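You operate a simulated robot arm through the tools that you are given. There is no shell and no other tool.

You run a simulated robot arm. Do the job below in one go: nothing can be reset, and whatever is moved stays where it is left.

TASK
Lift the green glass off the tray, scrub off the tea stain and put the glass back.
Fine: the glass waits on the yellow mat; use the pink cloth and put it back. Set down upright: what you pick out. What is to be rubbed or washed off counts as gone when no trace of it is left.

It is judged by the outcome, as a careful person would: the job done as asked, and still so three seconds after it is handed in. It fails if anything else is knocked over, pushed out of place, dropped, spilled or broken. Flat cloth is picked up by pressing the open fingertips on it (5 to 10 N) and closing them slowly along it; thin cloth reads only 2 to 8 mm in the jaws.

THE ROBOT
A 6-joint arm with a two-finger parallel gripper, fixed in place. Base frame: the origin is at the foot of the arm, x ahead of it, y to its left, z up; the work surface is at about z = 750. Readings come in mm, rad, newtons and seconds.
With the tool pointing down near the work surface it reaches from about 140 to 840 mm from the base axis. Its first joint turns from -2.897 to 2.897 rad. Payload 3.91 kg.
Tool frame: the origin (TCP) lies between the finger pads and is the grasp point; the fingertips stand 30 mm ahead of it; z points along the fingers, y is the line along which they close. Largest opening 110 mm; finger width 20, thickness 10; the body of the gripper, 48 by 112 mm, starts 55 mm behind the TCP.
Orientation is told as [roll, pitch, yaw] about the base's x, y, z axes, in that order, counted from this pose: with the fingers straight down and closing along the base's y, the tool's x points along the base's -x, its y along +y and its z along -z.

THE INTERFACE
- The arm moves only by the tool drive_tool. Its argument "rows" is text: rows parted by semicolons, each of 7 numbers parted by spaces: the opening, from 0 (shut) to 1 (fully open), then the shift along the base's x, y, z in units of 50 mm (1.0 is 50 mm), then the turn, a rotation vector about the base's x, y, z in units of 6 degrees (1.0 is 6 degrees). In form: claw x y z rx ry rz; .... A call has 1 to 20 rows; each row shifts and turns the commanded pose from where the row before left it. A call with a number of a shift or a turn outside -1 to 1 is refused whole. A row lasts 0.2 s, in which the tool goes at most 50 mm and 0.15 rad; a call with a longer step from one row to the next is refused whole, and so is a gripper value outside its range. A pose out of reach is approached as far as the arm can. The call stops where the force on the tool passes 80 N (or 10 N more than at its start, if that is more) or the arm is blocked; 0.2 s more then pass. The fingers move at their own pace (about 108 mm/s each) and stop on an object; they squeeze with about 44 N. The grip force told is the motor's: it shows also when the fingers shut on nothing. Time passes only in rows, and 0.2 s behind the last, so rows that do not move let the fingers close. It gives the time, the measured TCP pose, the force on the tool (base axes), the opening and the grip force at its end, in the units of the frame above (readings bear some noise), with the torque about the TCP (base axes, N m) and any sound that the robot's microphone picked up.
- Cameras (640 x 400 px; columns grow to the right, rows downward): "scene" is fixed at [400.1, 651.1, 1334.7]; the picture's right is [-0.94, 0.33, 0.00], its down [0.31, 0.89, -0.34] and it looks along [-0.11, -0.33, -0.94] (base axes); focal length 214 px, centre (320, 200). "wrist" rides on the gripper at [77, 7, -114] in the tool frame; the picture's right is [-0.09, 1.00, 0.00], its down [-0.80, -0.07, -0.59] and it looks along [-0.59, -0.05, 0.80] (tool axes); focal length 270 px, centre (320, 200). There is no depth. A picture from a camera that has moved, and an enlarged one, comes with that camera's place and axes in the base frame and with its lens.
- capture(camera): a new picture of that camera. No time passes.
- slide_trunk(by): slides the trunk up (or, below 0, down) by that many mm; the arm rides with it, the base frame stays. It gives what a move gives, with no picture.
- inspect(camera, box): a new picture of the part [left, top, right, bottom] of that camera's present view, enlarged. No time passes.
- close_job(): hands the job in; it is judged then, once.

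Nothing tells you positions but the pictures and the camera data. Unless the task says otherwise, let go and move clear before handing in.

The tools are called by a JSON object that holds its "api" and its "payload". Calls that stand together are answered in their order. drive_tool: Moves the arm, as the interface text tells. Its arguments: {"type":"object","properties":{"rows":{"type":"string"}},"required":["rows"]} The other tools are called the same way: slide_trunk (by) slides the trunk up or down; capture (camera) takes a picture; inspect (camera, box) takes an enlarged picture of a part of a camera's view; close_job () hands the job in.

At the start:

```text
t: 0.0
ee_pos: [93.4, 394.9, 1012.5]
tcp_rot: [0.001, 0.001, -0.001]
ft_force: [0.1, 0.4, -0.4]
ft_torque: [-0.01, 0.03, 0.0]
opening: 110.0
finger_force: 0.0
trunk travel left (down, up): [-400.0, 140.0]
```

scene: 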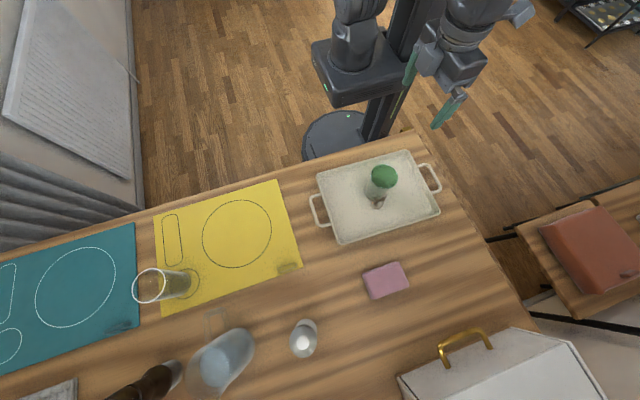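
wrist: 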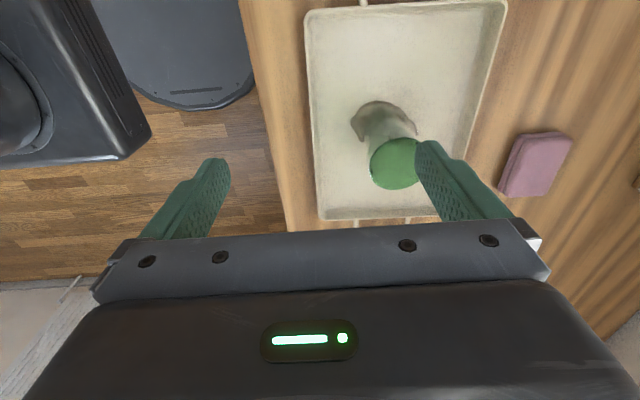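

I see a cream tray holding a glass with a green top and a dark stain at its foot, a pink folded cloth next to it, and a yellow mat with a printed place circle and a drinking glass on its corner. I'll look closer before moving.

{"api": "inspect", "payload": {"camera": "scene", "box": [300, 130, 460, 310]}}

{"api": "inspect", "payload": {"camera": "scene", "box": [120, 160, 340, 320]}}

{"api": "inspect", "payload": {"camera": "wrist", "box": [290, 0, 610, 230]}}

```text
2.22 times, centred on (380, 220) of scene
camera zoom: at [400.1, 651.1, 1334.7], right [-0.94, 0.33, 0.0], down [0.31, 0.89, -0.34], along [-0.11, -0.33, -0.94], focal length 477 px, centre (187, 156)
```

zoom: 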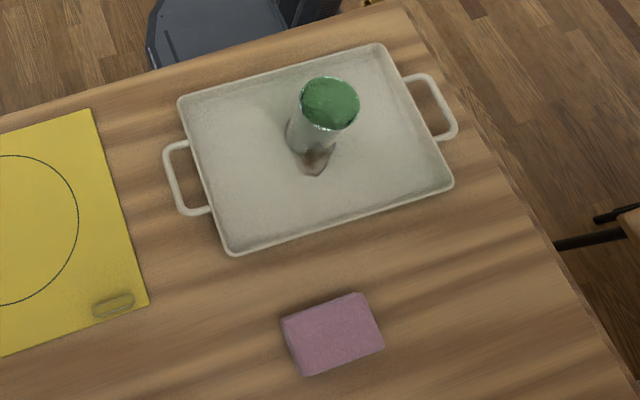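

```text
2.50 times, centred on (230, 240) of scene
camera zoom: at [400.1, 651.1, 1334.7], right [-0.94, 0.33, 0.0], down [0.31, 0.89, -0.34], along [-0.11, -0.33, -0.94], focal length 536 px, centre (545, 100)
```

zoom: 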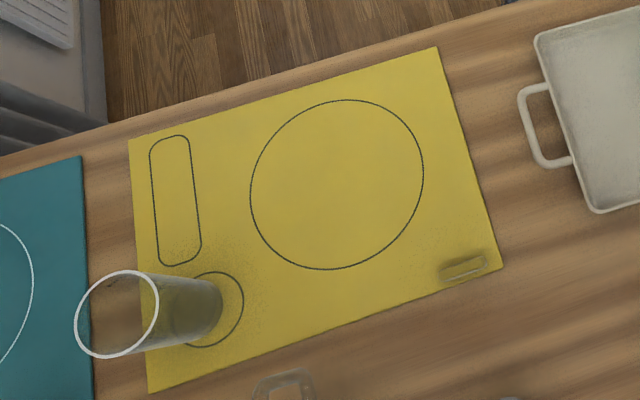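

```text
1.74 times, centred on (450, 115) of wrist
camera zoom: at [15.1, 403.0, 1126.1], right [0.09, 1.0, 0.0], down [0.8, -0.07, 0.59], along [0.59, -0.05, -0.8], focal length 470 px, centre (94, 348)
```

zoom: 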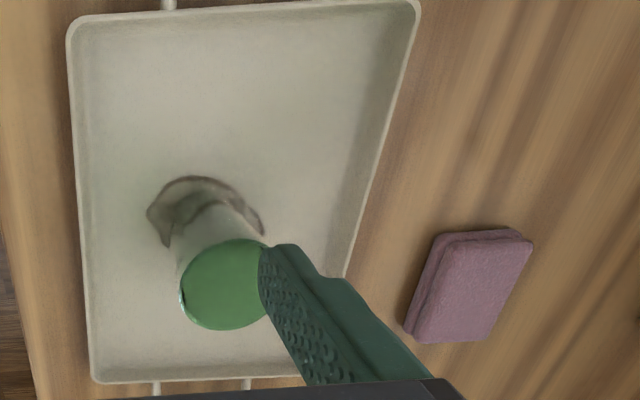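

The glass stands near (180, 481) with its top around z = 850, the cloth is a block at about (252, 704), and the mat spans x 431–787, y 338–605. I'll move over the tray at height and look again to refine these positions.

{"api": "drive_tool", "payload": {"rows": "1 0.346 0.344 0 0 0 0; 1 0.346 0.344 0 0 0 0; 1 0.346 0.344 0 0 0 0; 1 0.346 0.344 0 0 0 0; 1 0.346 0.344 0 0 0 0"}}

{"api": "capture", "payload": {"camera": "wrist"}}

{"api": "capture", "payload": {"camera": "scene"}}

```text
t: 1.2
ee_pos: [177.8, 485.2, 1010.8]
tcp_rot: [-0.001, -0.002, 0.0]
ft_force: [-0.6, -0.8, 0.6]
ft_torque: [0.02, -0.01, 0.0]
opening: 109.8
finger_force: 0.0
trunk travel left (down, up): [-400.0, 140.0]
```

```text
taken
camera wrist: at [100.4, 490.1, 1125.5], right [0.09, 1.0, 0.0], down [0.8, -0.07, 0.59], along [0.59, -0.05, -0.8], focal length 270 px, centre (320, 200)
```

wrist: 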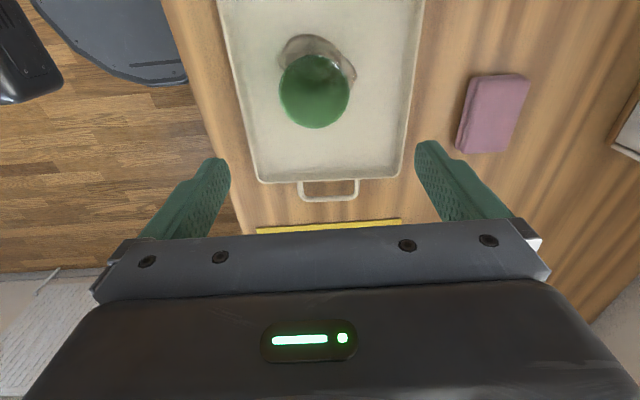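

```text
taken
```

scene: 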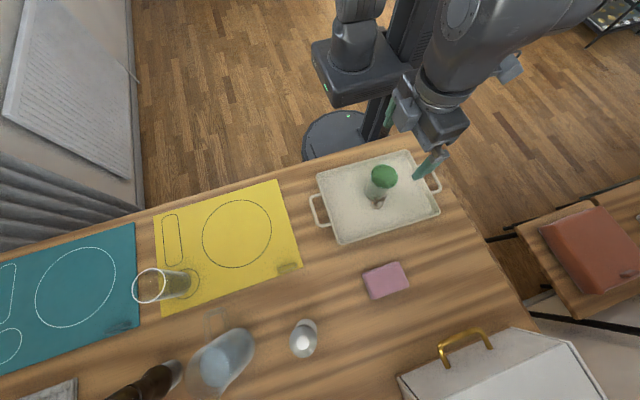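

{"api": "inspect", "payload": {"camera": "wrist", "box": [220, 0, 420, 150]}}

{"api": "inspect", "payload": {"camera": "wrist", "box": [420, 40, 580, 180]}}

{"api": "inspect", "payload": {"camera": "scene", "box": [340, 150, 420, 220]}}

```text
2.67 times, centred on (320, 75) of wrist
camera zoom: at [100.4, 490.1, 1125.5], right [0.09, 1.0, 0.0], down [0.8, -0.07, 0.59], along [0.59, -0.05, -0.8], focal length 721 px, centre (320, 533)
```

zoom: 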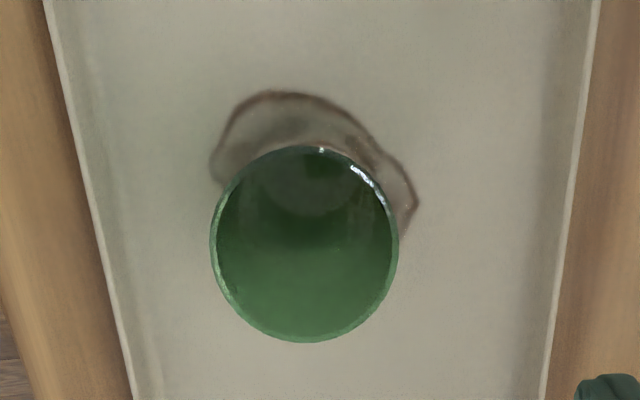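

```text
2.86 times, centred on (500, 110) of wrist
camera zoom: at [100.4, 490.1, 1125.5], right [0.09, 1.0, 0.0], down [0.8, -0.07, 0.59], along [0.59, -0.05, -0.8], focal length 772 px, centre (-194, 457)
```

zoom: 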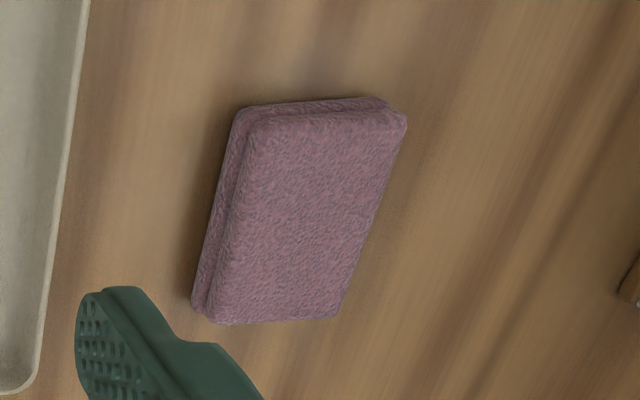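

```text
5.71 times, centred on (380, 185) of scene
camera zoom: at [400.1, 651.1, 1334.7], right [-0.94, 0.33, 0.0], down [0.31, 0.89, -0.34], along [-0.11, -0.33, -0.94], focal length 1226 px, centre (-23, 286)
```

zoom: 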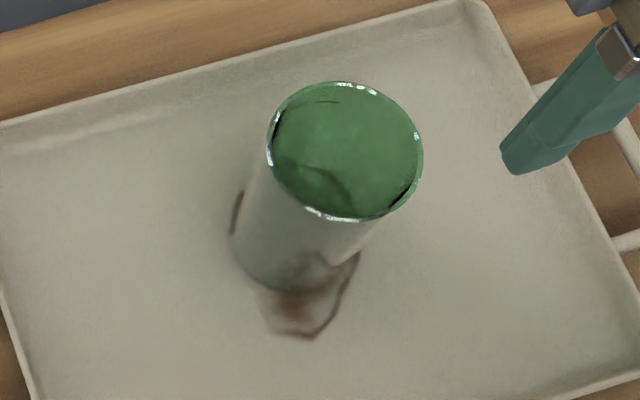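

The glass is open-topped, about 68 mm across at (171.5, 477.5) with its rim near z = 855, and the stain lies around its base. I'll descend around it with the fingers open, stopping at a mid-height grip.

{"api": "drive_tool", "payload": {"rows": "1 -0.063 -0.077 -0.3 0 0 0; 1 -0.063 -0.077 -0.4 0 0 0; 1 0 0 -0.4 0 0 0; 1 0 0 -0.4 0 0 0; 1 0 0 -0.4 0 0 0; 1 0 0 -0.3 0 0 0; 1 0 0 -0.3 0 0 0; 1 0 0 -0.2 0 0 0"}}

{"api": "capture", "payload": {"camera": "wrist"}}

{"api": "inspect", "payload": {"camera": "scene", "box": [320, 120, 460, 220]}}

```text
t: 3.0
ee_pos: [173.1, 475.5, 876.9]
tcp_rot: [-0.002, 0.0, -0.001]
ft_force: [1.0, -0.1, 0.6]
ft_torque: [0.02, 0.01, -0.02]
opening: 110.4
finger_force: 0.1
trunk travel left (down, up): [-400.0, 140.0]
```

```text
taken
camera wrist: at [94.8, 482.1, 991.9], right [0.09, 1.0, 0.0], down [0.8, -0.07, 0.59], along [0.59, -0.05, -0.8], focal length 270 px, centre (320, 200)
```

wrist: 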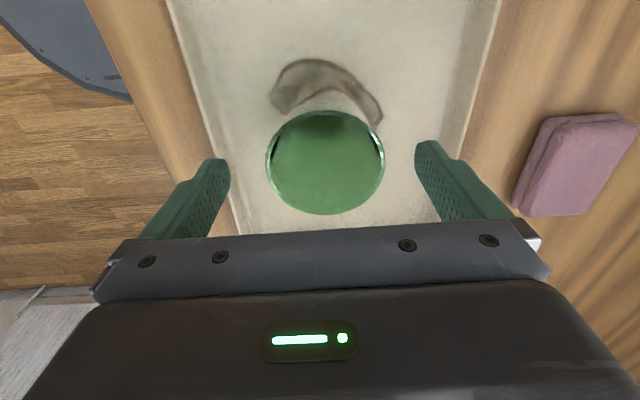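

```text
4.00 times, centred on (390, 170) of scene
camera zoom: at [400.1, 651.1, 1334.7], right [-0.94, 0.33, 0.0], down [0.31, 0.89, -0.34], along [-0.11, -0.33, -0.94], focal length 858 px, centre (40, 320)
```

zoom: 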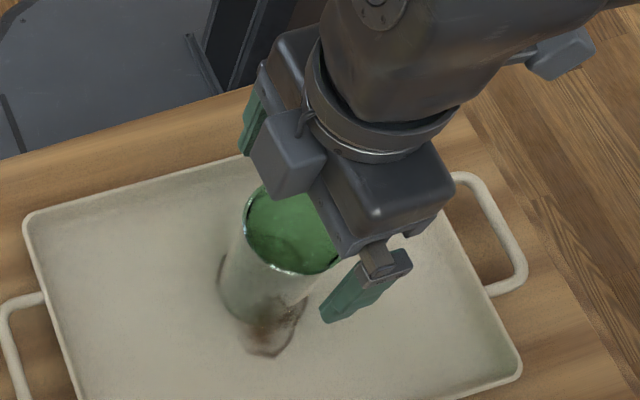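

The glass sits centred between the open fingers, within about 2 mm. I'll go down to grip height and close slowly.

{"api": "drive_tool", "payload": {"rows": "1 -0.02 0.04 -0.3 0 0 0; 1 0 0 -0.3 0 0 0; 1 0 0 -0.3 0 0 0; 1 0 0 -0.2 0 0 0; 1 0 0 -0.14 0 0 0; 1 0 0 0 0 0 0"}}

{"api": "capture", "payload": {"camera": "wrist"}}

{"api": "inspect", "payload": {"camera": "scene", "box": [320, 120, 460, 220]}}

```text
t: 4.4
ee_pos: [173.6, 475.3, 815.2]
tcp_rot: [0.001, -0.002, 0.0]
ft_force: [-0.2, -0.4, -0.1]
ft_torque: [0.01, 0.0, 0.0]
opening: 110.0
finger_force: 0.1
trunk travel left (down, up): [-400.0, 140.0]
```

```text
taken
camera wrist: at [95.5, 483.1, 929.6], right [0.09, 1.0, 0.0], down [0.8, -0.07, 0.59], along [0.59, -0.05, -0.8], focal length 270 px, centre (320, 200)
```

wrist: 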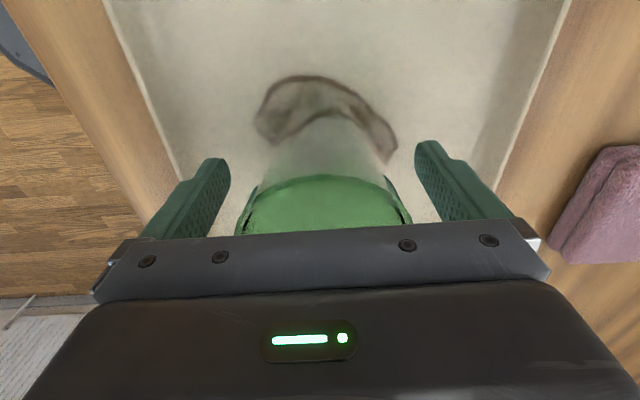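

```text
4.00 times, centred on (390, 170) of scene
camera zoom: at [400.1, 651.1, 1334.7], right [-0.94, 0.33, 0.0], down [0.31, 0.89, -0.34], along [-0.11, -0.33, -0.94], focal length 858 px, centre (40, 320)
```

zoom: 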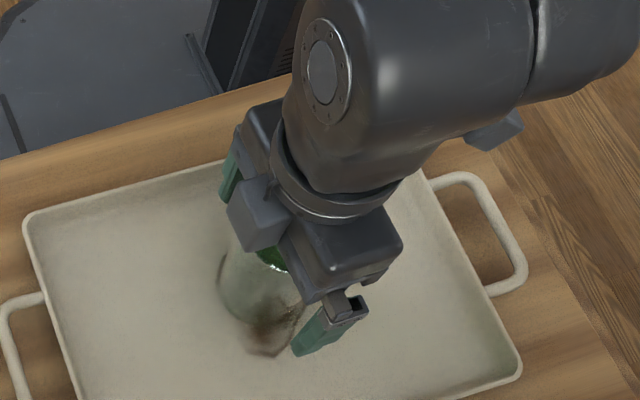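

The fingers straddle the glass cleanly below the rim. I'll close on it gradually and check the grip.

{"api": "drive_tool", "payload": {"rows": "0.85 0 0.03 0 0 0 0; 0.75 0 0 0 0 0 0; 0.68 0 0 0 0 0 0; 0.63 0 0 0 0 0 0; 0.58 0 0 0 0 0 0; 0.53 0 0 0 0 0 0; 0.48 0 0 0 0 0 0; 0.4 0 0 0 0 0 0; 0.4 0 0 0 0 0 0"}}

```text
t: 6.4
ee_pos: [172.6, 477.9, 817.0]
tcp_rot: [-0.002, 0.001, 0.0]
ft_force: [0.1, 0.8, 0.3]
ft_torque: [-0.02, 0.01, -0.01]
opening: 67.1
finger_force: 44.4
trunk travel left (down, up): [-400.0, 140.0]
```

The grip holds at 67 mm with 44 N. I'll lift a little and check that the glass comes up straight.

{"api": "drive_tool", "payload": {"rows": "0.4 0 0 0.1 0 0 0; 0.4 0 0 0.2 0 0 0; 0.4 0 0 0.3 0 0 0; 0.4 0 0 0.4 0 0 0; 0.4 0 0 0.2 0 0 0; 0.4 0 0 0 0 0 0"}}

{"api": "capture", "payload": {"camera": "wrist"}}

{"api": "inspect", "payload": {"camera": "scene", "box": [320, 120, 460, 220]}}

```text
t: 7.8
ee_pos: [172.7, 478.5, 873.4]
tcp_rot: [0.001, 0.0, -0.001]
ft_force: [-0.4, -1.0, -2.3]
ft_torque: [0.01, 0.02, 0.02]
opening: 67.0
finger_force: 43.9
trunk travel left (down, up): [-400.0, 140.0]
```

```text
taken
camera wrist: at [96.6, 485.2, 988.4], right [0.09, 1.0, 0.0], down [0.8, -0.07, 0.59], along [0.59, -0.05, -0.8], focal length 270 px, centre (320, 200)
```

wrist: 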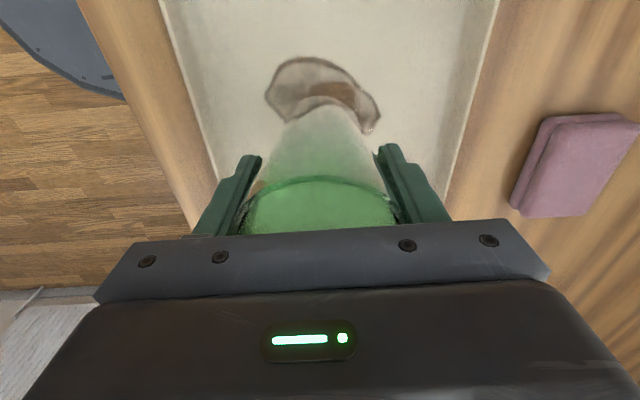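

```text
4.00 times, centred on (390, 170) of scene
camera zoom: at [400.1, 651.1, 1334.7], right [-0.94, 0.33, 0.0], down [0.31, 0.89, -0.34], along [-0.11, -0.33, -0.94], focal length 858 px, centre (40, 320)
```

zoom: 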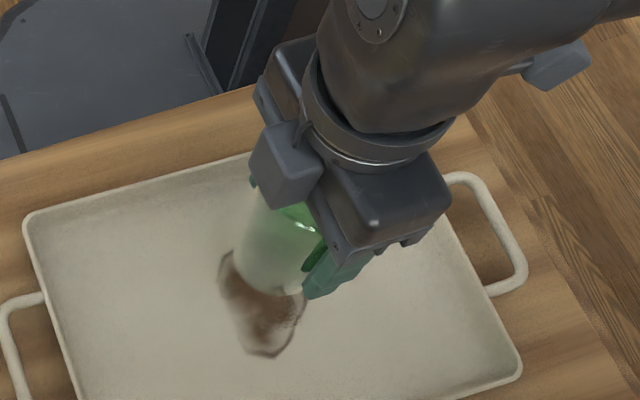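

The glass is held upright and weighs a couple of newtons; most of the stain is now uncovered. I'll carry it gently to an empty part of the yellow mat, around (520, 430).

{"api": "drive_tool", "payload": {"rows": "0.4 0.1 -0.047 0 0 0 0; 0.4 0.2 -0.047 0 0 0 0; 0.4 0.3 -0.047 0 0 0 0; 0.4 0.41 -0.047 0 0 0 0; 0.4 0.41 -0.047 0 0 0 0; 0.4 0.41 -0.047 0 0 0 0; 0.4 0.41 -0.047 0 0 0 0; 0.4 0.41 -0.047 0 0 0 0; 0.4 0.41 -0.047 0 0 0 0; 0.4 0.41 -0.047 0 0 0 0; 0.4 0.41 -0.047 0 0 0 0; 0.4 0.41 -0.047 0 0 0 0; 0.4 0.41 -0.047 0 0 0 0; 0.4 0.41 -0.047 0 0 0 0; 0.4 0.41 -0.047 0 0 0 0; 0.4 0.41 -0.047 0 0 0 0; 0.4 0.41 -0.047 0 0 0 0; 0.4 0.3 -0.047 0 0 0 0; 0.4 0.2 -0.047 0 0 0 0; 0.4 0.1 -0.047 0 0 0 0"}}

{"api": "capture", "payload": {"camera": "wrist"}}

{"api": "capture", "payload": {"camera": "scene"}}

```text
t: 12.0
ee_pos: [517.7, 429.8, 875.2]
tcp_rot: [-0.001, 0.0, -0.002]
ft_force: [-0.2, 0.9, -1.8]
ft_torque: [0.05, 0.0, -0.02]
opening: 67.1
finger_force: 44.0
trunk travel left (down, up): [-400.0, 140.0]
```

```text
taken
camera wrist: at [441.2, 435.6, 989.3], right [0.09, 1.0, 0.0], down [0.8, -0.07, 0.59], along [0.59, -0.05, -0.8], focal length 270 px, centre (320, 200)
```

wrist: 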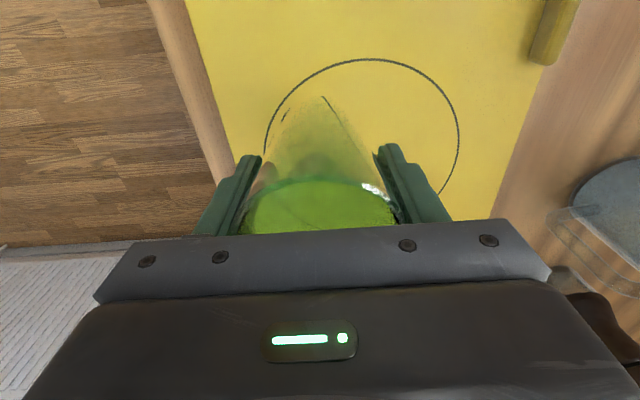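

```text
taken
```

scene: 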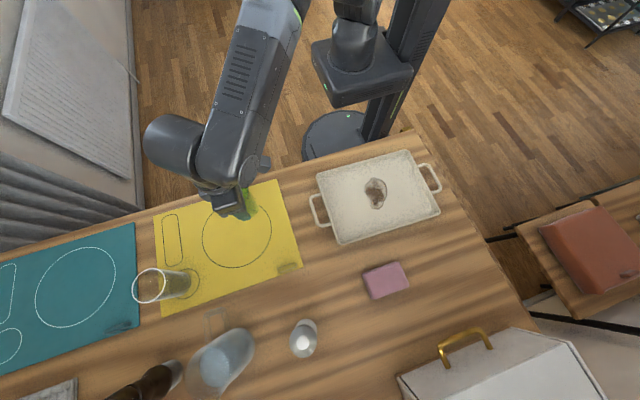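

The glass is above the empty near half of the mat's circle. I'll lower it to just above the mat, then creep down until I feel contact.

{"api": "drive_tool", "payload": {"rows": "0.4 0 0 -0.2 0 0 0; 0.4 0 0 -0.3 0 0 0; 0.4 0 0 -0.3 0 0 0; 0.4 0 0 -0.2 0 0 0; 0.4 0 0 -0.1 0 0 0; 0.4 0 0 -0.06 0 0 0; 0.4 0 0 0 0 0 0"}}

{"api": "inspect", "payload": {"camera": "scene", "box": [180, 160, 300, 280]}}

{"api": "inspect", "payload": {"camera": "scene", "box": [300, 140, 450, 250]}}

```text
t: 13.6
ee_pos: [520.6, 427.6, 817.6]
tcp_rot: [0.0, 0.001, -0.001]
ft_force: [0.5, -0.3, 0.3]
ft_torque: [-0.02, 0.02, -0.02]
opening: 67.2
finger_force: 43.7
trunk travel left (down, up): [-400.0, 140.0]
```

```text
3.33 times, centred on (240, 220) of scene
camera zoom: at [400.1, 651.1, 1334.7], right [-0.94, 0.33, 0.0], down [0.31, 0.89, -0.34], along [-0.11, -0.33, -0.94], focal length 715 px, centre (587, 133)
```

zoom: 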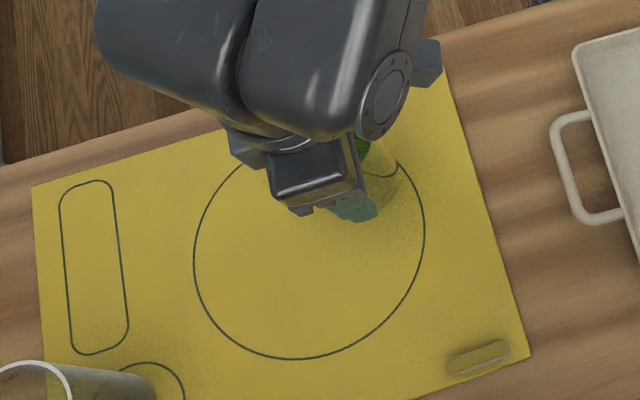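

```text
3.64 times, centred on (375, 195) of scene
camera zoom: at [400.1, 651.1, 1334.7], right [-0.94, 0.33, 0.0], down [0.31, 0.89, -0.34], along [-0.11, -0.33, -0.94], focal length 780 px, centre (120, 218)
```

zoom: 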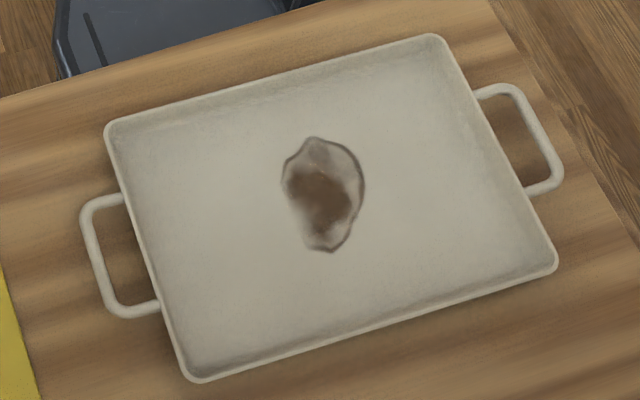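

The stain is fully visible now, about 50 by 75 mm on the tray floor. I'll creep the glass down a millimetre or two at a time, watching force.

{"api": "drive_tool", "payload": {"rows": "0.4 0 0 -0.02 0 0 0; 0.4 0 0 0 0 0 0"}}

```text
t: 14.2
ee_pos: [518.7, 428.9, 817.1]
tcp_rot: [-0.001, -0.001, 0.001]
ft_force: [1.7, 0.9, 7.9]
ft_torque: [-0.04, 0.08, 0.0]
opening: 66.9
finger_force: 43.6
trunk travel left (down, up): [-400.0, 140.0]
```

The glass is resting on the mat with about 8 N contact. I'll open the fingers slowly and rise straight up.

{"api": "drive_tool", "payload": {"rows": "0.58 0 0 0.01 0 0 0; 0.62 0 0 0 0 0 0; 0.68 0 0 0 0 0 0; 0.8 0 0 0 0 0 0; 1 0 0 0 0 0 0; 1 0 0 0 0 0 0; 1 0 0 0.2 0 0 0; 1 0 0 0.4 0 0 0; 1 0 0 0.6 0 0 0; 1 0 0 0.8 0 0 0; 1 0 0 0.8 0 0 0"}}

{"api": "capture", "payload": {"camera": "wrist"}}

{"api": "capture", "payload": {"camera": "scene"}}

```text
t: 16.6
ee_pos: [520.8, 429.6, 957.6]
tcp_rot: [0.001, 0.0, 0.001]
ft_force: [-0.9, 0.1, -0.3]
ft_torque: [0.01, -0.01, 0.06]
opening: 109.8
finger_force: 0.0
trunk travel left (down, up): [-400.0, 140.0]
```

```text
taken
camera wrist: at [443.9, 436.2, 1071.4], right [0.09, 1.0, 0.0], down [0.8, -0.07, 0.59], along [0.59, -0.05, -0.8], focal length 270 px, centre (320, 200)
```

wrist: 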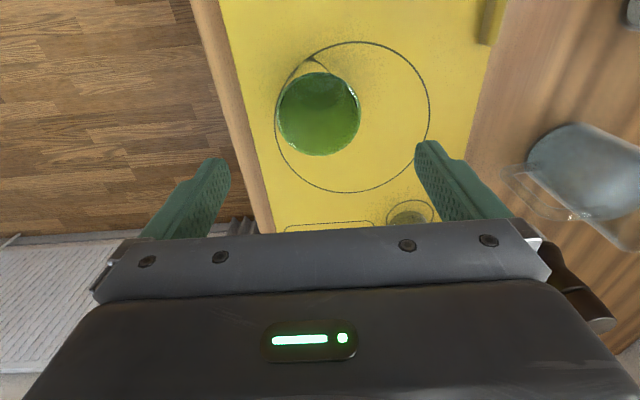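

```text
taken
```

scene: 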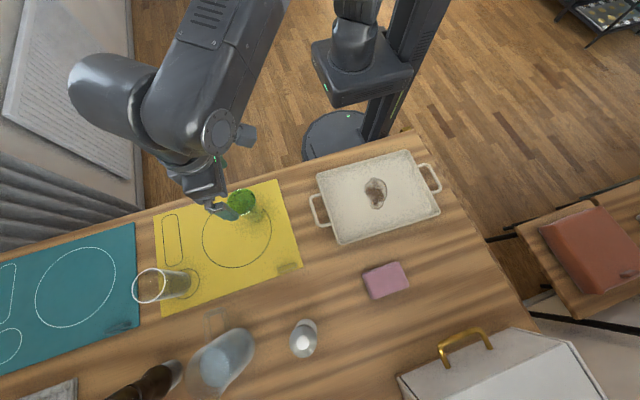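

The glass stands upright on the mat, released. Next I'll move across at height to hover over the pink cloth and look at its thickness and edges.

{"api": "drive_tool", "payload": {"rows": "1 -0.268 0.274 0 0 0 0; 1 -0.268 0.274 0 0 0 0; 1 -0.268 0.274 0 0 0 0; 1 -0.268 0.274 0 0 0 0; 1 -0.268 0.274 0 0 0 0; 1 -0.268 0.274 0 0 0 0; 1 -0.268 0.274 0 0 0 0; 1 -0.268 0.274 0 0 0 0; 1 -0.268 0.274 0 0 0 0; 1 -0.268 0.274 0 0 0 0; 1 -0.268 0.274 0 0 0 0; 1 -0.268 0.274 0 0 0 0; 1 -0.268 0.274 0 0 0 0; 1 -0.268 0.274 0 0 0 0; 1 -0.268 0.274 0 0 0 0; 1 -0.268 0.274 0 0 0 0; 1 -0.268 0.274 0 0 0 0; 1 -0.268 0.274 0 0 0 0; 1 -0.268 0.274 0 0 0 0; 1 -0.268 0.274 0 0 0 0"}}

{"api": "capture", "payload": {"camera": "wrist"}}

{"api": "capture", "payload": {"camera": "scene"}}

```text
t: 20.8
ee_pos: [250.6, 704.6, 955.4]
tcp_rot: [-0.001, -0.003, 0.001]
ft_force: [0.3, -0.7, -0.1]
ft_torque: [0.05, -0.01, 0.01]
opening: 109.9
finger_force: 0.1
trunk travel left (down, up): [-400.0, 140.0]
```

```text
taken
camera wrist: at [172.8, 711.4, 1069.7], right [0.09, 1.0, 0.0], down [0.8, -0.07, 0.59], along [0.59, -0.05, -0.8], focal length 270 px, centre (320, 200)
```

wrist: 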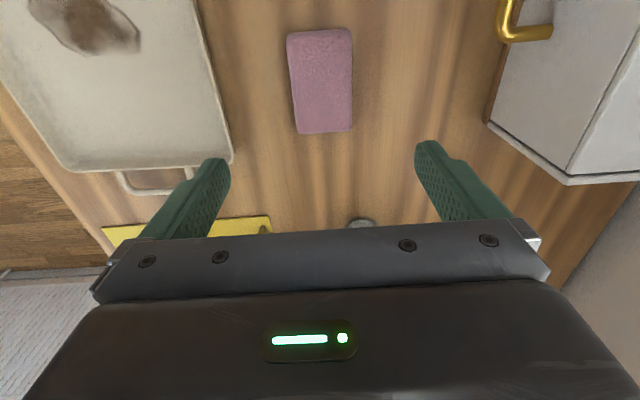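

```text
taken
```

scene: 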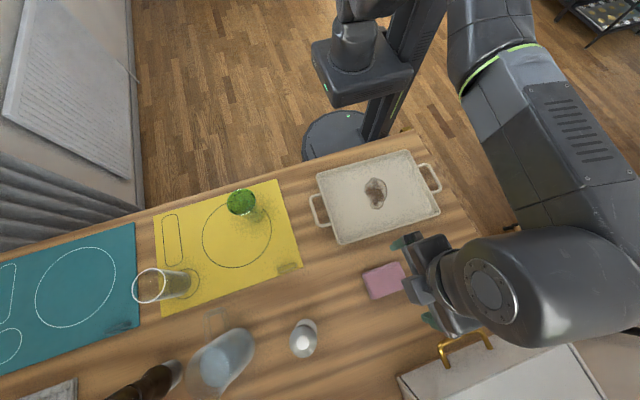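

{"api": "inspect", "payload": {"camera": "wrist", "box": [240, 10, 400, 150]}}

{"api": "inspect", "payload": {"camera": "wrist", "box": [0, 0, 240, 180]}}

{"api": "inspect", "payload": {"camera": "scene", "box": [340, 240, 460, 320]}}

```text
2.86 times, centred on (320, 80) of wrist
camera zoom: at [172.8, 711.4, 1069.7], right [0.09, 1.0, 0.0], down [0.8, -0.07, 0.59], along [0.59, -0.05, -0.8], focal length 772 px, centre (320, 543)
```

zoom: 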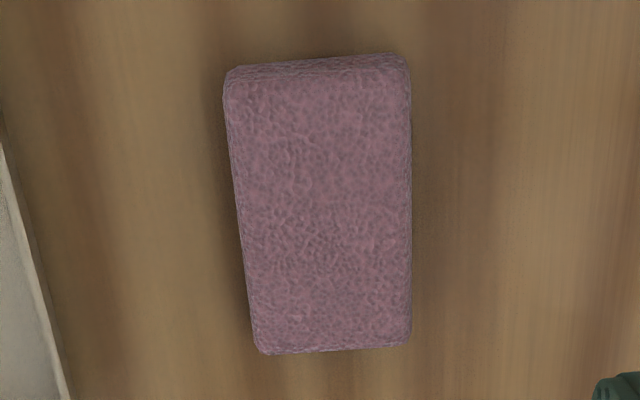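

```text
2.22 times, centred on (120, 90) of wrist
camera zoom: at [172.8, 711.4, 1069.7], right [0.09, 1.0, 0.0], down [0.8, -0.07, 0.59], along [0.59, -0.05, -0.8], focal length 601 px, centre (764, 444)
```

zoom: 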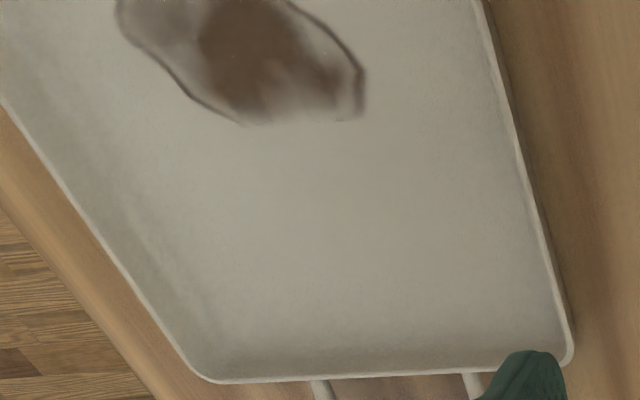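

```text
5.00 times, centred on (400, 280) of scene
camera zoom: at [400.1, 651.1, 1334.7], right [-0.94, 0.33, 0.0], down [0.31, 0.89, -0.34], along [-0.11, -0.33, -0.94], focal length 1072 px, centre (-80, -200)
```

zoom: 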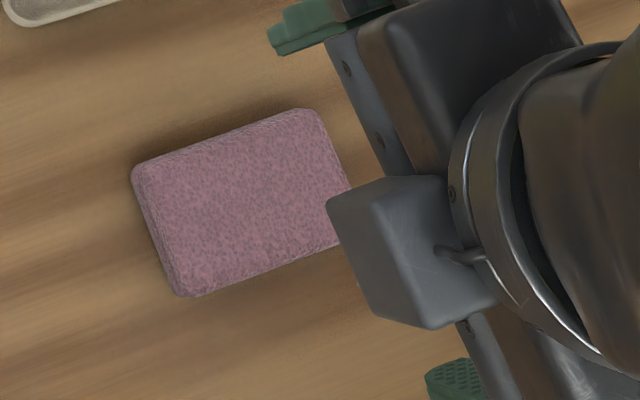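

The pink cloth is a sponge-like block about 97 × 59 mm and roughly 23 mm thick, centred near (248, 707), aligned with the axes. I'll descend over it with open fingers closing across its short side.

{"api": "drive_tool", "payload": {"rows": "1 -0.03 0.03 -0.3 0 0 0; 1 -0.03 0.03 -0.4 0 0 0; 1 0 0 -0.4 0 0 0; 1 0 0 -0.4 0 0 0; 1 0 0 -0.4 0 0 0; 1 0 0 -0.4 0 0 0; 1 0 0 -0.3 0 0 0; 1 0 0 -0.2 0 0 0; 1 0 0 0 0 0 0"}}

{"api": "capture", "payload": {"camera": "wrist"}}

{"api": "inspect", "payload": {"camera": "scene", "box": [340, 220, 460, 320]}}

```text
t: 22.8
ee_pos: [246.6, 707.8, 816.9]
tcp_rot: [-0.001, 0.001, 0.0]
ft_force: [0.2, 0.6, -0.4]
ft_torque: [-0.01, 0.0, 0.0]
opening: 110.1
finger_force: 0.4
trunk travel left (down, up): [-400.0, 140.0]
```

```text
taken
camera wrist: at [169.5, 714.3, 930.9], right [0.09, 1.0, 0.0], down [0.8, -0.07, 0.59], along [0.59, -0.05, -0.8], focal length 270 px, centre (320, 200)
```

wrist: 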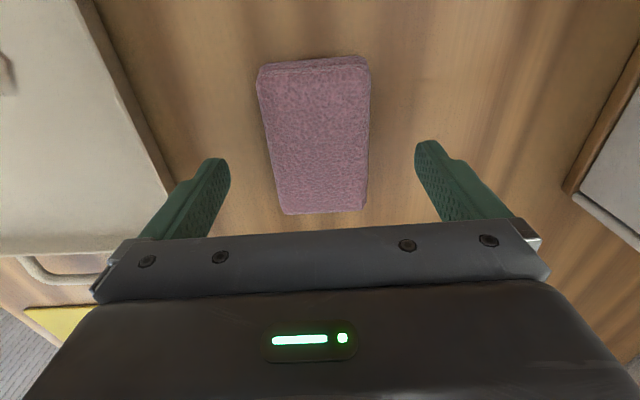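

```text
4.00 times, centred on (400, 270) of scene
camera zoom: at [400.1, 651.1, 1334.7], right [-0.94, 0.33, 0.0], down [0.31, 0.89, -0.34], along [-0.11, -0.33, -0.94], focal length 858 px, centre (0, -80)
```

zoom: 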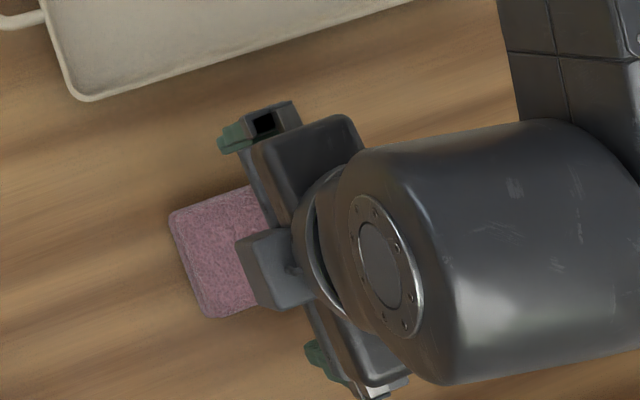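

The block is centred between the fingers with its top near z = 772. I'll lower until the fingertips reach about half its thickness, then close slowly.

{"api": "drive_tool", "payload": {"rows": "1 0.02 0.01 -0.2 0 0 0; 1 0 0 -0.2 0 0 0; 1 0 0 -0.1 0 0 0; 1 0 0 -0.06 0 0 0; 0.8 0 0 0 0 0 0; 0.7 0 0 0 0 0 0; 0.62 0 0 0 0 0 0; 0.57 0 0 0 0 0 0; 0.52 0 0 0 0 0 0; 0.47 0 0 0 0 0 0; 0.4 0 0 0 0 0 0; 0.3 0 0 0 0 0 0; 0.3 0 0 0 0 0 0"}}

{"api": "capture", "payload": {"camera": "wrist"}}

```text
t: 25.6
ee_pos: [249.6, 707.4, 788.5]
tcp_rot: [0.0, -0.001, 0.001]
ft_force: [0.8, 0.3, 0.3]
ft_torque: [0.0, 0.01, -0.02]
opening: 63.9
finger_force: 44.1
trunk travel left (down, up): [-400.0, 140.0]
```

```text
taken
camera wrist: at [171.7, 713.7, 902.5], right [0.09, 1.0, 0.0], down [0.8, -0.07, 0.59], along [0.59, -0.05, -0.8], focal length 270 px, centre (320, 200)
```

wrist: 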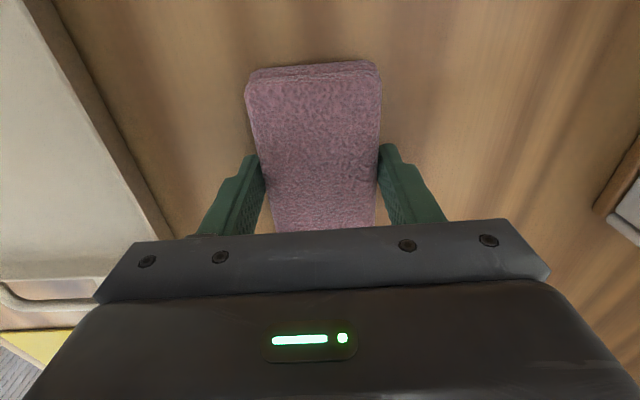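

The block is gripped firmly at 64 mm, with 44 N. I'll lift it and check it hangs level.

{"api": "drive_tool", "payload": {"rows": "0.3 0 0 0.1 0 0 0; 0.3 0 0 0.2 0 0 0; 0.3 0 0 0.4 0 0 0; 0.3 0 0 0.4 0 0 0; 0.3 0 0 0.3 0 0 0; 0.3 0 0 0.2 0 0 0; 0.3 0 0 0 0 0 0"}}

{"api": "capture", "payload": {"camera": "wrist"}}

{"api": "inspect", "payload": {"camera": "scene", "box": [340, 220, 460, 320]}}

```text
t: 27.2
ee_pos: [250.8, 705.1, 867.9]
tcp_rot: [-0.001, -0.001, -0.001]
ft_force: [0.5, -0.1, 0.2]
ft_torque: [-0.01, -0.01, -0.02]
opening: 63.8
finger_force: 44.3
trunk travel left (down, up): [-400.0, 140.0]
```

```text
taken
camera wrist: at [172.6, 712.2, 982.1], right [0.09, 1.0, 0.0], down [0.8, -0.07, 0.59], along [0.59, -0.05, -0.8], focal length 270 px, centre (320, 200)
```

wrist: 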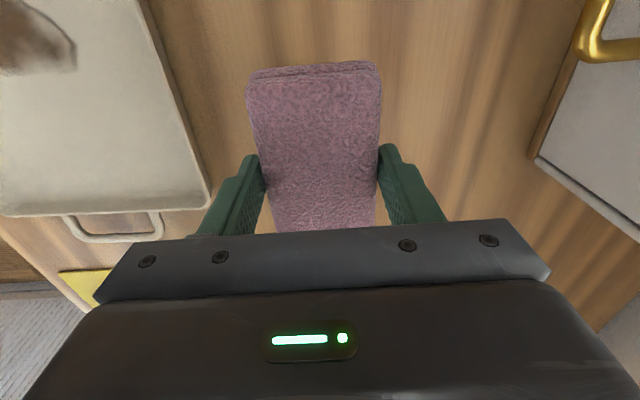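

```text
4.00 times, centred on (400, 270) of scene
camera zoom: at [400.1, 651.1, 1334.7], right [-0.94, 0.33, 0.0], down [0.31, 0.89, -0.34], along [-0.11, -0.33, -0.94], focal length 858 px, centre (0, -80)
```

zoom: 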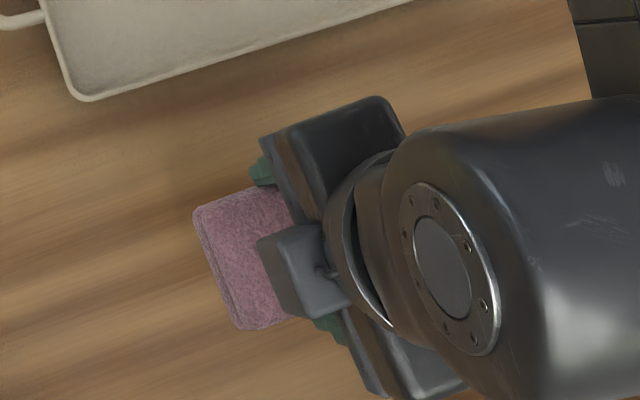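

The block hangs level and secure. I'll carry it over the stain at about (171, 482), well above the tray rim.

{"api": "drive_tool", "payload": {"rows": "0.3 -0.1123 -0.3214 0 0 0 0; 0.3 -0.1123 -0.3214 0 0 0 0; 0.3 -0.1123 -0.3214 0 0 0 0; 0.3 -0.1123 -0.3214 0 0 0 0; 0.3 -0.1123 -0.3214 0 0 0 0; 0.3 -0.1123 -0.3214 0 0 0 0; 0.3 -0.1123 -0.3214 0 0 0 0; 0.3 -0.1123 -0.3214 0 0 0 0; 0.3 -0.1123 -0.3214 0 0 0 0; 0.3 -0.1123 -0.3214 0 0 0 0; 0.3 -0.1123 -0.3214 0 0 0 0; 0.3 -0.1123 -0.3214 0 0 0 0; 0.3 -0.1123 -0.3214 0 0 0 0; 0.3 -0.1123 -0.3214 0 0 0 0; 0.3 0 0 0 0 0 0"}}

{"api": "capture", "payload": {"camera": "wrist"}}

{"api": "capture", "payload": {"camera": "scene"}}

```text
t: 30.4
ee_pos: [171.3, 481.1, 869.4]
tcp_rot: [0.002, -0.001, -0.004]
ft_force: [-1.1, -0.1, 0.4]
ft_torque: [0.01, 0.01, 0.01]
opening: 63.7
finger_force: 43.7
trunk travel left (down, up): [-400.0, 140.0]
```

```text
taken
camera wrist: at [93.5, 487.9, 983.1], right [0.09, 1.0, 0.0], down [0.8, -0.07, 0.59], along [0.59, -0.05, -0.8], focal length 270 px, centre (320, 200)
```

wrist: 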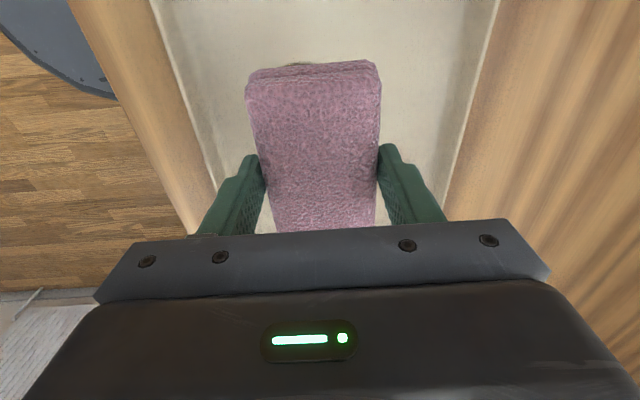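

```text
taken
```

scene: 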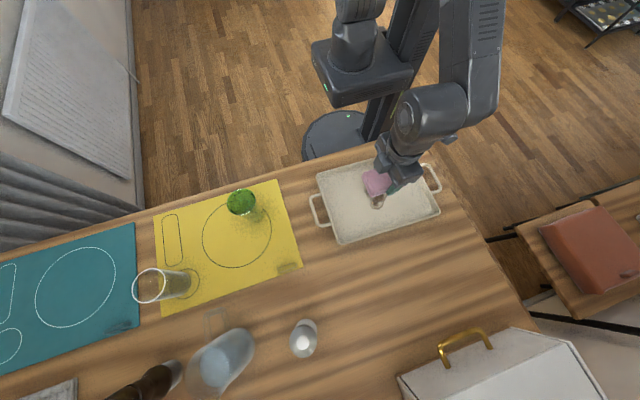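

I'm above the stain with the block aligned over it. I'll lower to just above the tray floor, then creep down to feel contact.

{"api": "drive_tool", "payload": {"rows": "0.3 0 0 -0.2 0 0 0; 0.3 0 0 -0.4 0 0 0; 0.3 0 0 -0.4 0 0 0; 0.3 0 0 -0.2 0 0 0; 0.3 0 0 -0.1 0 0 0; 0.3 0 0 -0.08 0 0 0; 0.3 0 0 0 0 0 0"}}

```text
t: 32.0
ee_pos: [171.7, 481.8, 799.3]
tcp_rot: [0.001, 0.0, -0.001]
ft_force: [-0.4, -0.3, -0.2]
ft_torque: [0.02, 0.01, 0.0]
opening: 63.6
finger_force: 44.5
trunk travel left (down, up): [-400.0, 140.0]
```

{"api": "drive_tool", "payload": {"rows": "0.3 0 0 -0.04 0 0 0; 0.3 0 0 -0.04 0 0 0; 0.3 0 0 0 0 0 0"}}

```text
t: 32.8
ee_pos: [170.0, 481.9, 795.2]
tcp_rot: [0.0, -0.001, 0.0]
ft_force: [0.2, -0.2, 0.5]
ft_torque: [0.0, 0.02, 0.01]
opening: 63.7
finger_force: 44.0
trunk travel left (down, up): [-400.0, 140.0]
```

No contact yet at z ≈ 796. I'll keep stepping down in small increments.

{"api": "drive_tool", "payload": {"rows": "0.3 0 0 -0.04 0 0 0; 0.3 0 0 0 0 0 0"}}

```text
t: 33.4
ee_pos: [170.6, 481.3, 793.4]
tcp_rot: [0.0, 0.0, 0.001]
ft_force: [0.1, 0.0, -0.3]
ft_torque: [-0.01, 0.0, -0.02]
opening: 63.8
finger_force: 43.9
trunk travel left (down, up): [-400.0, 140.0]
```

{"api": "drive_tool", "payload": {"rows": "0.3 0 0 -0.03 0 0 0; 0.3 0 0 0 0 0 0"}}

```text
t: 34.0
ee_pos: [170.3, 481.8, 792.3]
tcp_rot: [0.002, 0.0, 0.0]
ft_force: [-2.1, -1.5, 8.2]
ft_torque: [-0.07, 0.1, -0.02]
opening: 63.6
finger_force: 44.0
trunk travel left (down, up): [-400.0, 140.0]
```

Contact at about 8 N. I'll rub gently back and forth along y across the whole length of the stain and watch that the tray does not shift.

{"api": "drive_tool", "payload": {"rows": "0.3 0 -0.25 0 0 0 0; 0.3 0 -0.25 0 0 0 0; 0.3 0 -0.25 0 0 0 0; 0.3 0 0.25 0 0 0 0; 0.3 0 0.25 0 0 0 0; 0.3 0 0.25 0 0 0 0"}}

{"api": "capture", "payload": {"camera": "scene"}}

{"api": "capture", "payload": {"camera": "wrist"}}

```text
t: 35.4
ee_pos: [171.3, 483.9, 793.1]
tcp_rot: [0.0, -0.001, 0.0]
ft_force: [0.7, 0.1, -0.4]
ft_torque: [0.01, 0.02, 0.01]
opening: 64.1
finger_force: 44.4
trunk travel left (down, up): [-400.0, 140.0]
```

```text
taken
```

scene: 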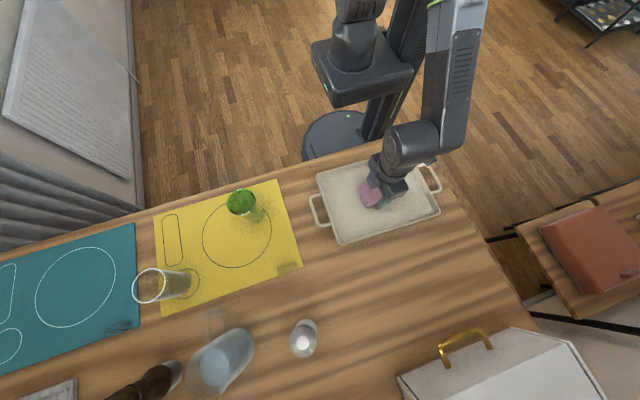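

```text
taken
camera wrist: at [94.3, 490.3, 907.5], right [0.09, 1.0, 0.0], down [0.8, -0.07, 0.59], along [0.59, -0.05, -0.8], focal length 270 px, centre (320, 200)
```

wrist: 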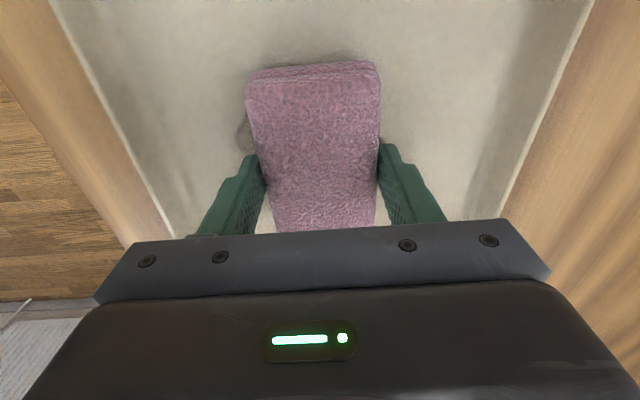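

The z force has dropped to zero, so the contact became too light. I'll press down a bit more and check before continuing to rub.

{"api": "drive_tool", "payload": {"rows": "0.3 0 0 -0.02 0 0 0; 0.3 0 0 0 0 0 0"}}

{"api": "inspect", "payload": {"camera": "wrist", "box": [150, 30, 450, 230]}}

```text
t: 36.0
ee_pos: [171.9, 483.6, 791.4]
tcp_rot: [-0.001, -0.001, 0.001]
ft_force: [0.5, 0.8, 4.5]
ft_torque: [-0.05, -0.06, 0.03]
opening: 63.9
finger_force: 44.3
trunk travel left (down, up): [-400.0, 140.0]
```

```text
2.00 times, centred on (300, 130) of wrist
camera zoom: at [93.8, 489.8, 906.5], right [0.09, 1.0, 0.0], down [0.8, -0.07, 0.59], along [0.59, -0.05, -0.8], focal length 541 px, centre (360, 340)
```

zoom: 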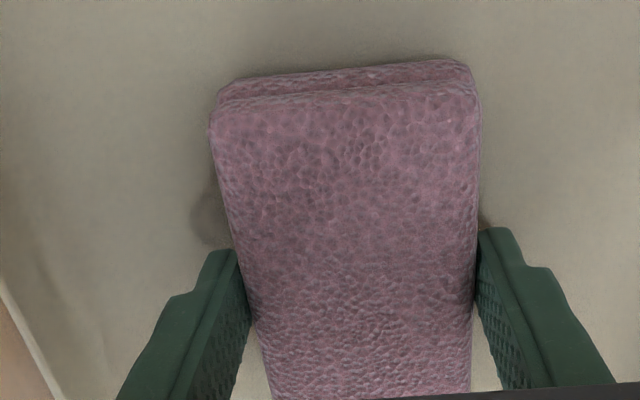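

{"api": "drive_tool", "payload": {"rows": "0.3 0 0 -0.02 0 0 0; 0.3 0 -0.25 0 0 0 0; 0.3 0 -0.25 0 0 0 0; 0.3 0 -0.25 0 0 0 0; 0.3 0 0.25 0 0 0 0; 0.3 0 0.25 0 0 0 0; 0.3 0 0.25 0 0 0 0; 0.3 0 0.25 0 0 0 0; 0.3 0 0.25 0 0 0 0; 0.3 0 0.25 0 0 0 0"}}

{"api": "inspect", "payload": {"camera": "wrist", "box": [50, 0, 450, 230]}}

{"api": "inspect", "payload": {"camera": "scene", "box": [300, 140, 450, 250]}}

```text
t: 38.2
ee_pos: [171.5, 518.0, 791.5]
tcp_rot: [0.004, -0.002, 0.0]
ft_force: [0.8, -14.9, 40.7]
ft_torque: [-1.32, 0.08, 0.04]
opening: 63.9
finger_force: 44.0
trunk travel left (down, up): [-400.0, 140.0]
```

```text
1.60 times, centred on (250, 115) of wrist
camera zoom: at [93.5, 523.2, 905.4], right [0.09, 1.0, 0.0], down [0.8, -0.07, 0.6], along [0.59, -0.05, -0.8], focal length 432 px, centre (432, 336)
```

zoom: 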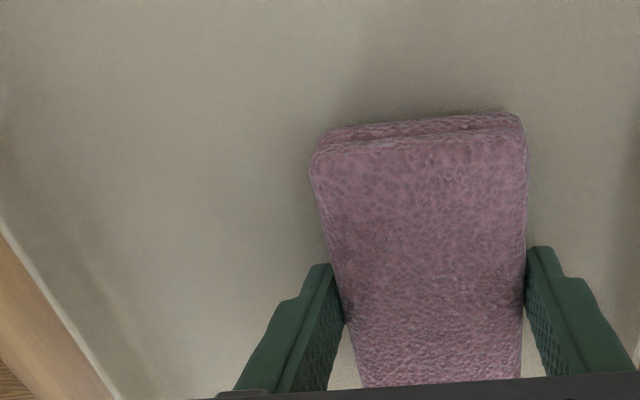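

```text
3.64 times, centred on (375, 195) of scene
camera zoom: at [400.1, 651.1, 1334.7], right [-0.94, 0.33, 0.0], down [0.31, 0.89, -0.34], along [-0.11, -0.33, -0.94], focal length 780 px, centre (120, 218)
```

zoom: 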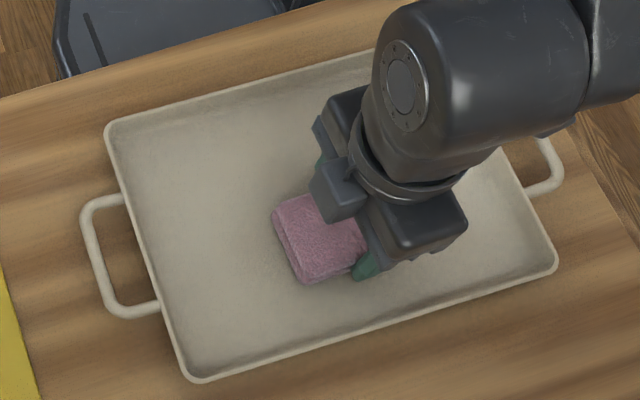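

The force climbed to 40 N, more than I want, though the tray hasn't moved and the uncovered part of the stain looks gone. I'll ease up a millimetre and re-read the force.

{"api": "drive_tool", "payload": {"rows": "0.3 0 0 0.02 0 0 0; 0.3 0 0 0 0 0 0"}}

```text
t: 38.8
ee_pos: [170.6, 518.4, 792.2]
tcp_rot: [0.005, 0.0, -0.001]
ft_force: [2.8, -8.9, 26.7]
ft_torque: [-0.54, -0.13, -0.02]
opening: 63.7
finger_force: 44.1
trunk travel left (down, up): [-400.0, 140.0]
```

{"api": "drive_tool", "payload": {"rows": "0.3 0 0 0.025 0 0 0; 0.3 0 0 0 0 0 0"}}

```text
t: 39.4
ee_pos: [170.0, 517.7, 790.7]
tcp_rot: [0.002, 0.0, -0.002]
ft_force: [3.8, -5.5, 13.8]
ft_torque: [-0.19, -0.16, -0.01]
opening: 63.8
finger_force: 44.3
trunk travel left (down, up): [-400.0, 140.0]
```

{"api": "drive_tool", "payload": {"rows": "0.3 0 -0.25 0 0 0 0; 0.3 0 -0.25 0 0 0 0; 0.3 0 -0.25 -0.01 0 0 0"}}

{"api": "inspect", "payload": {"camera": "wrist", "box": [150, 0, 550, 230]}}

{"api": "inspect", "payload": {"camera": "scene", "box": [300, 140, 450, 250]}}

```text
t: 40.2
ee_pos: [170.9, 481.2, 793.2]
tcp_rot: [0.0, 0.001, -0.002]
ft_force: [0.7, 0.0, -0.5]
ft_torque: [0.01, 0.01, 0.01]
opening: 63.7
finger_force: 44.1
trunk travel left (down, up): [-400.0, 140.0]
```

```text
1.60 times, centred on (350, 115) of wrist
camera zoom: at [93.2, 487.9, 906.2], right [0.09, 1.0, 0.0], down [0.8, -0.07, 0.59], along [0.59, -0.05, -0.8], focal length 432 px, centre (272, 336)
```

zoom: 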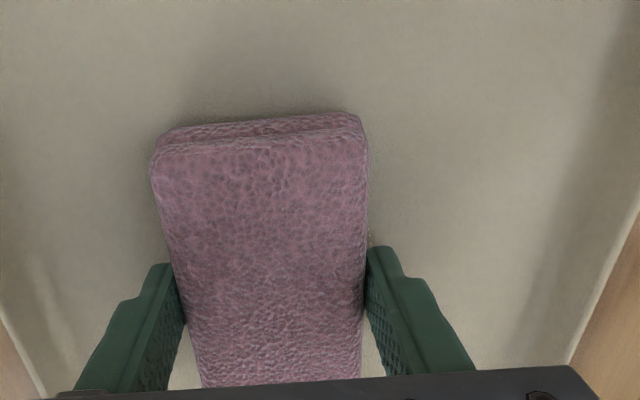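

```text
3.64 times, centred on (375, 195) of scene
camera zoom: at [400.1, 651.1, 1334.7], right [-0.94, 0.33, 0.0], down [0.31, 0.89, -0.34], along [-0.11, -0.33, -0.94], focal length 780 px, centre (120, 218)
```

zoom: 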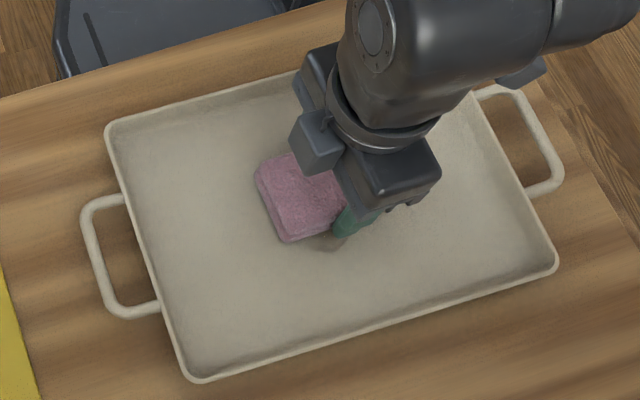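

Here the contact is lost again, and there may be a faint trace left near the +y finger. I'll lift and move aside to inspect the whole stain area.

{"api": "drive_tool", "payload": {"rows": "0.3 0 0 0.2 0 0 0; 0.3 0 0 0.4 0 0 0; 0.3 0 0 0.6 0 0 0; 0.3 0 0 0.6 0 0 0; 0.3 -0.3 -0.4 0.4 0 0 0; 0.3 -0.4 -0.5 0.2 0 0 0; 0.3 -0.4 -0.5 0 0 0 0; 0.3 -0.4 -0.5 0 0 0 0; 0.3 0 0 0 0 0 0"}}

{"api": "capture", "payload": {"camera": "wrist"}}

{"api": "inspect", "payload": {"camera": "scene", "box": [300, 140, 450, 250]}}

```text
t: 42.2
ee_pos: [94.8, 385.0, 911.3]
tcp_rot: [0.001, 0.001, -0.002]
ft_force: [0.6, 0.4, -0.2]
ft_torque: [-0.02, -0.04, -0.01]
opening: 63.7
finger_force: 44.1
trunk travel left (down, up): [-400.0, 140.0]
```

```text
taken
camera wrist: at [17.6, 392.3, 1025.2], right [0.09, 1.0, 0.0], down [0.8, -0.07, 0.59], along [0.59, -0.05, -0.8], focal length 270 px, centre (320, 200)
```

wrist: 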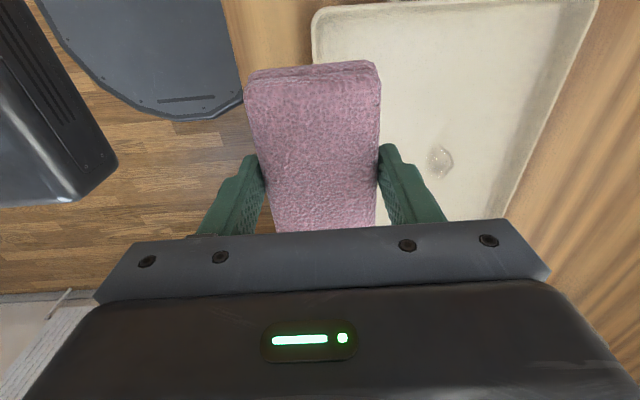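

```text
3.64 times, centred on (375, 195) of scene
camera zoom: at [400.1, 651.1, 1334.7], right [-0.94, 0.33, 0.0], down [0.31, 0.89, -0.34], along [-0.11, -0.33, -0.94], focal length 780 px, centre (120, 218)
```

zoom: 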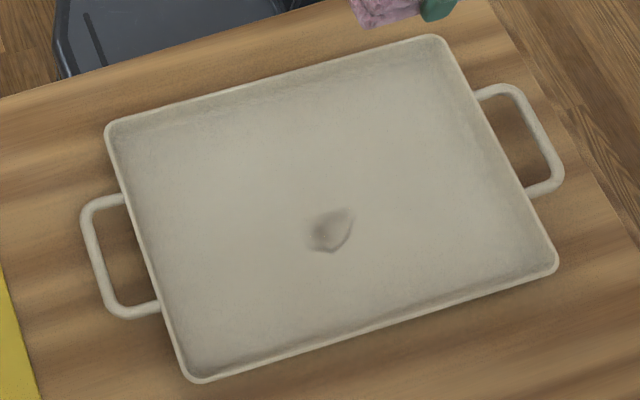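

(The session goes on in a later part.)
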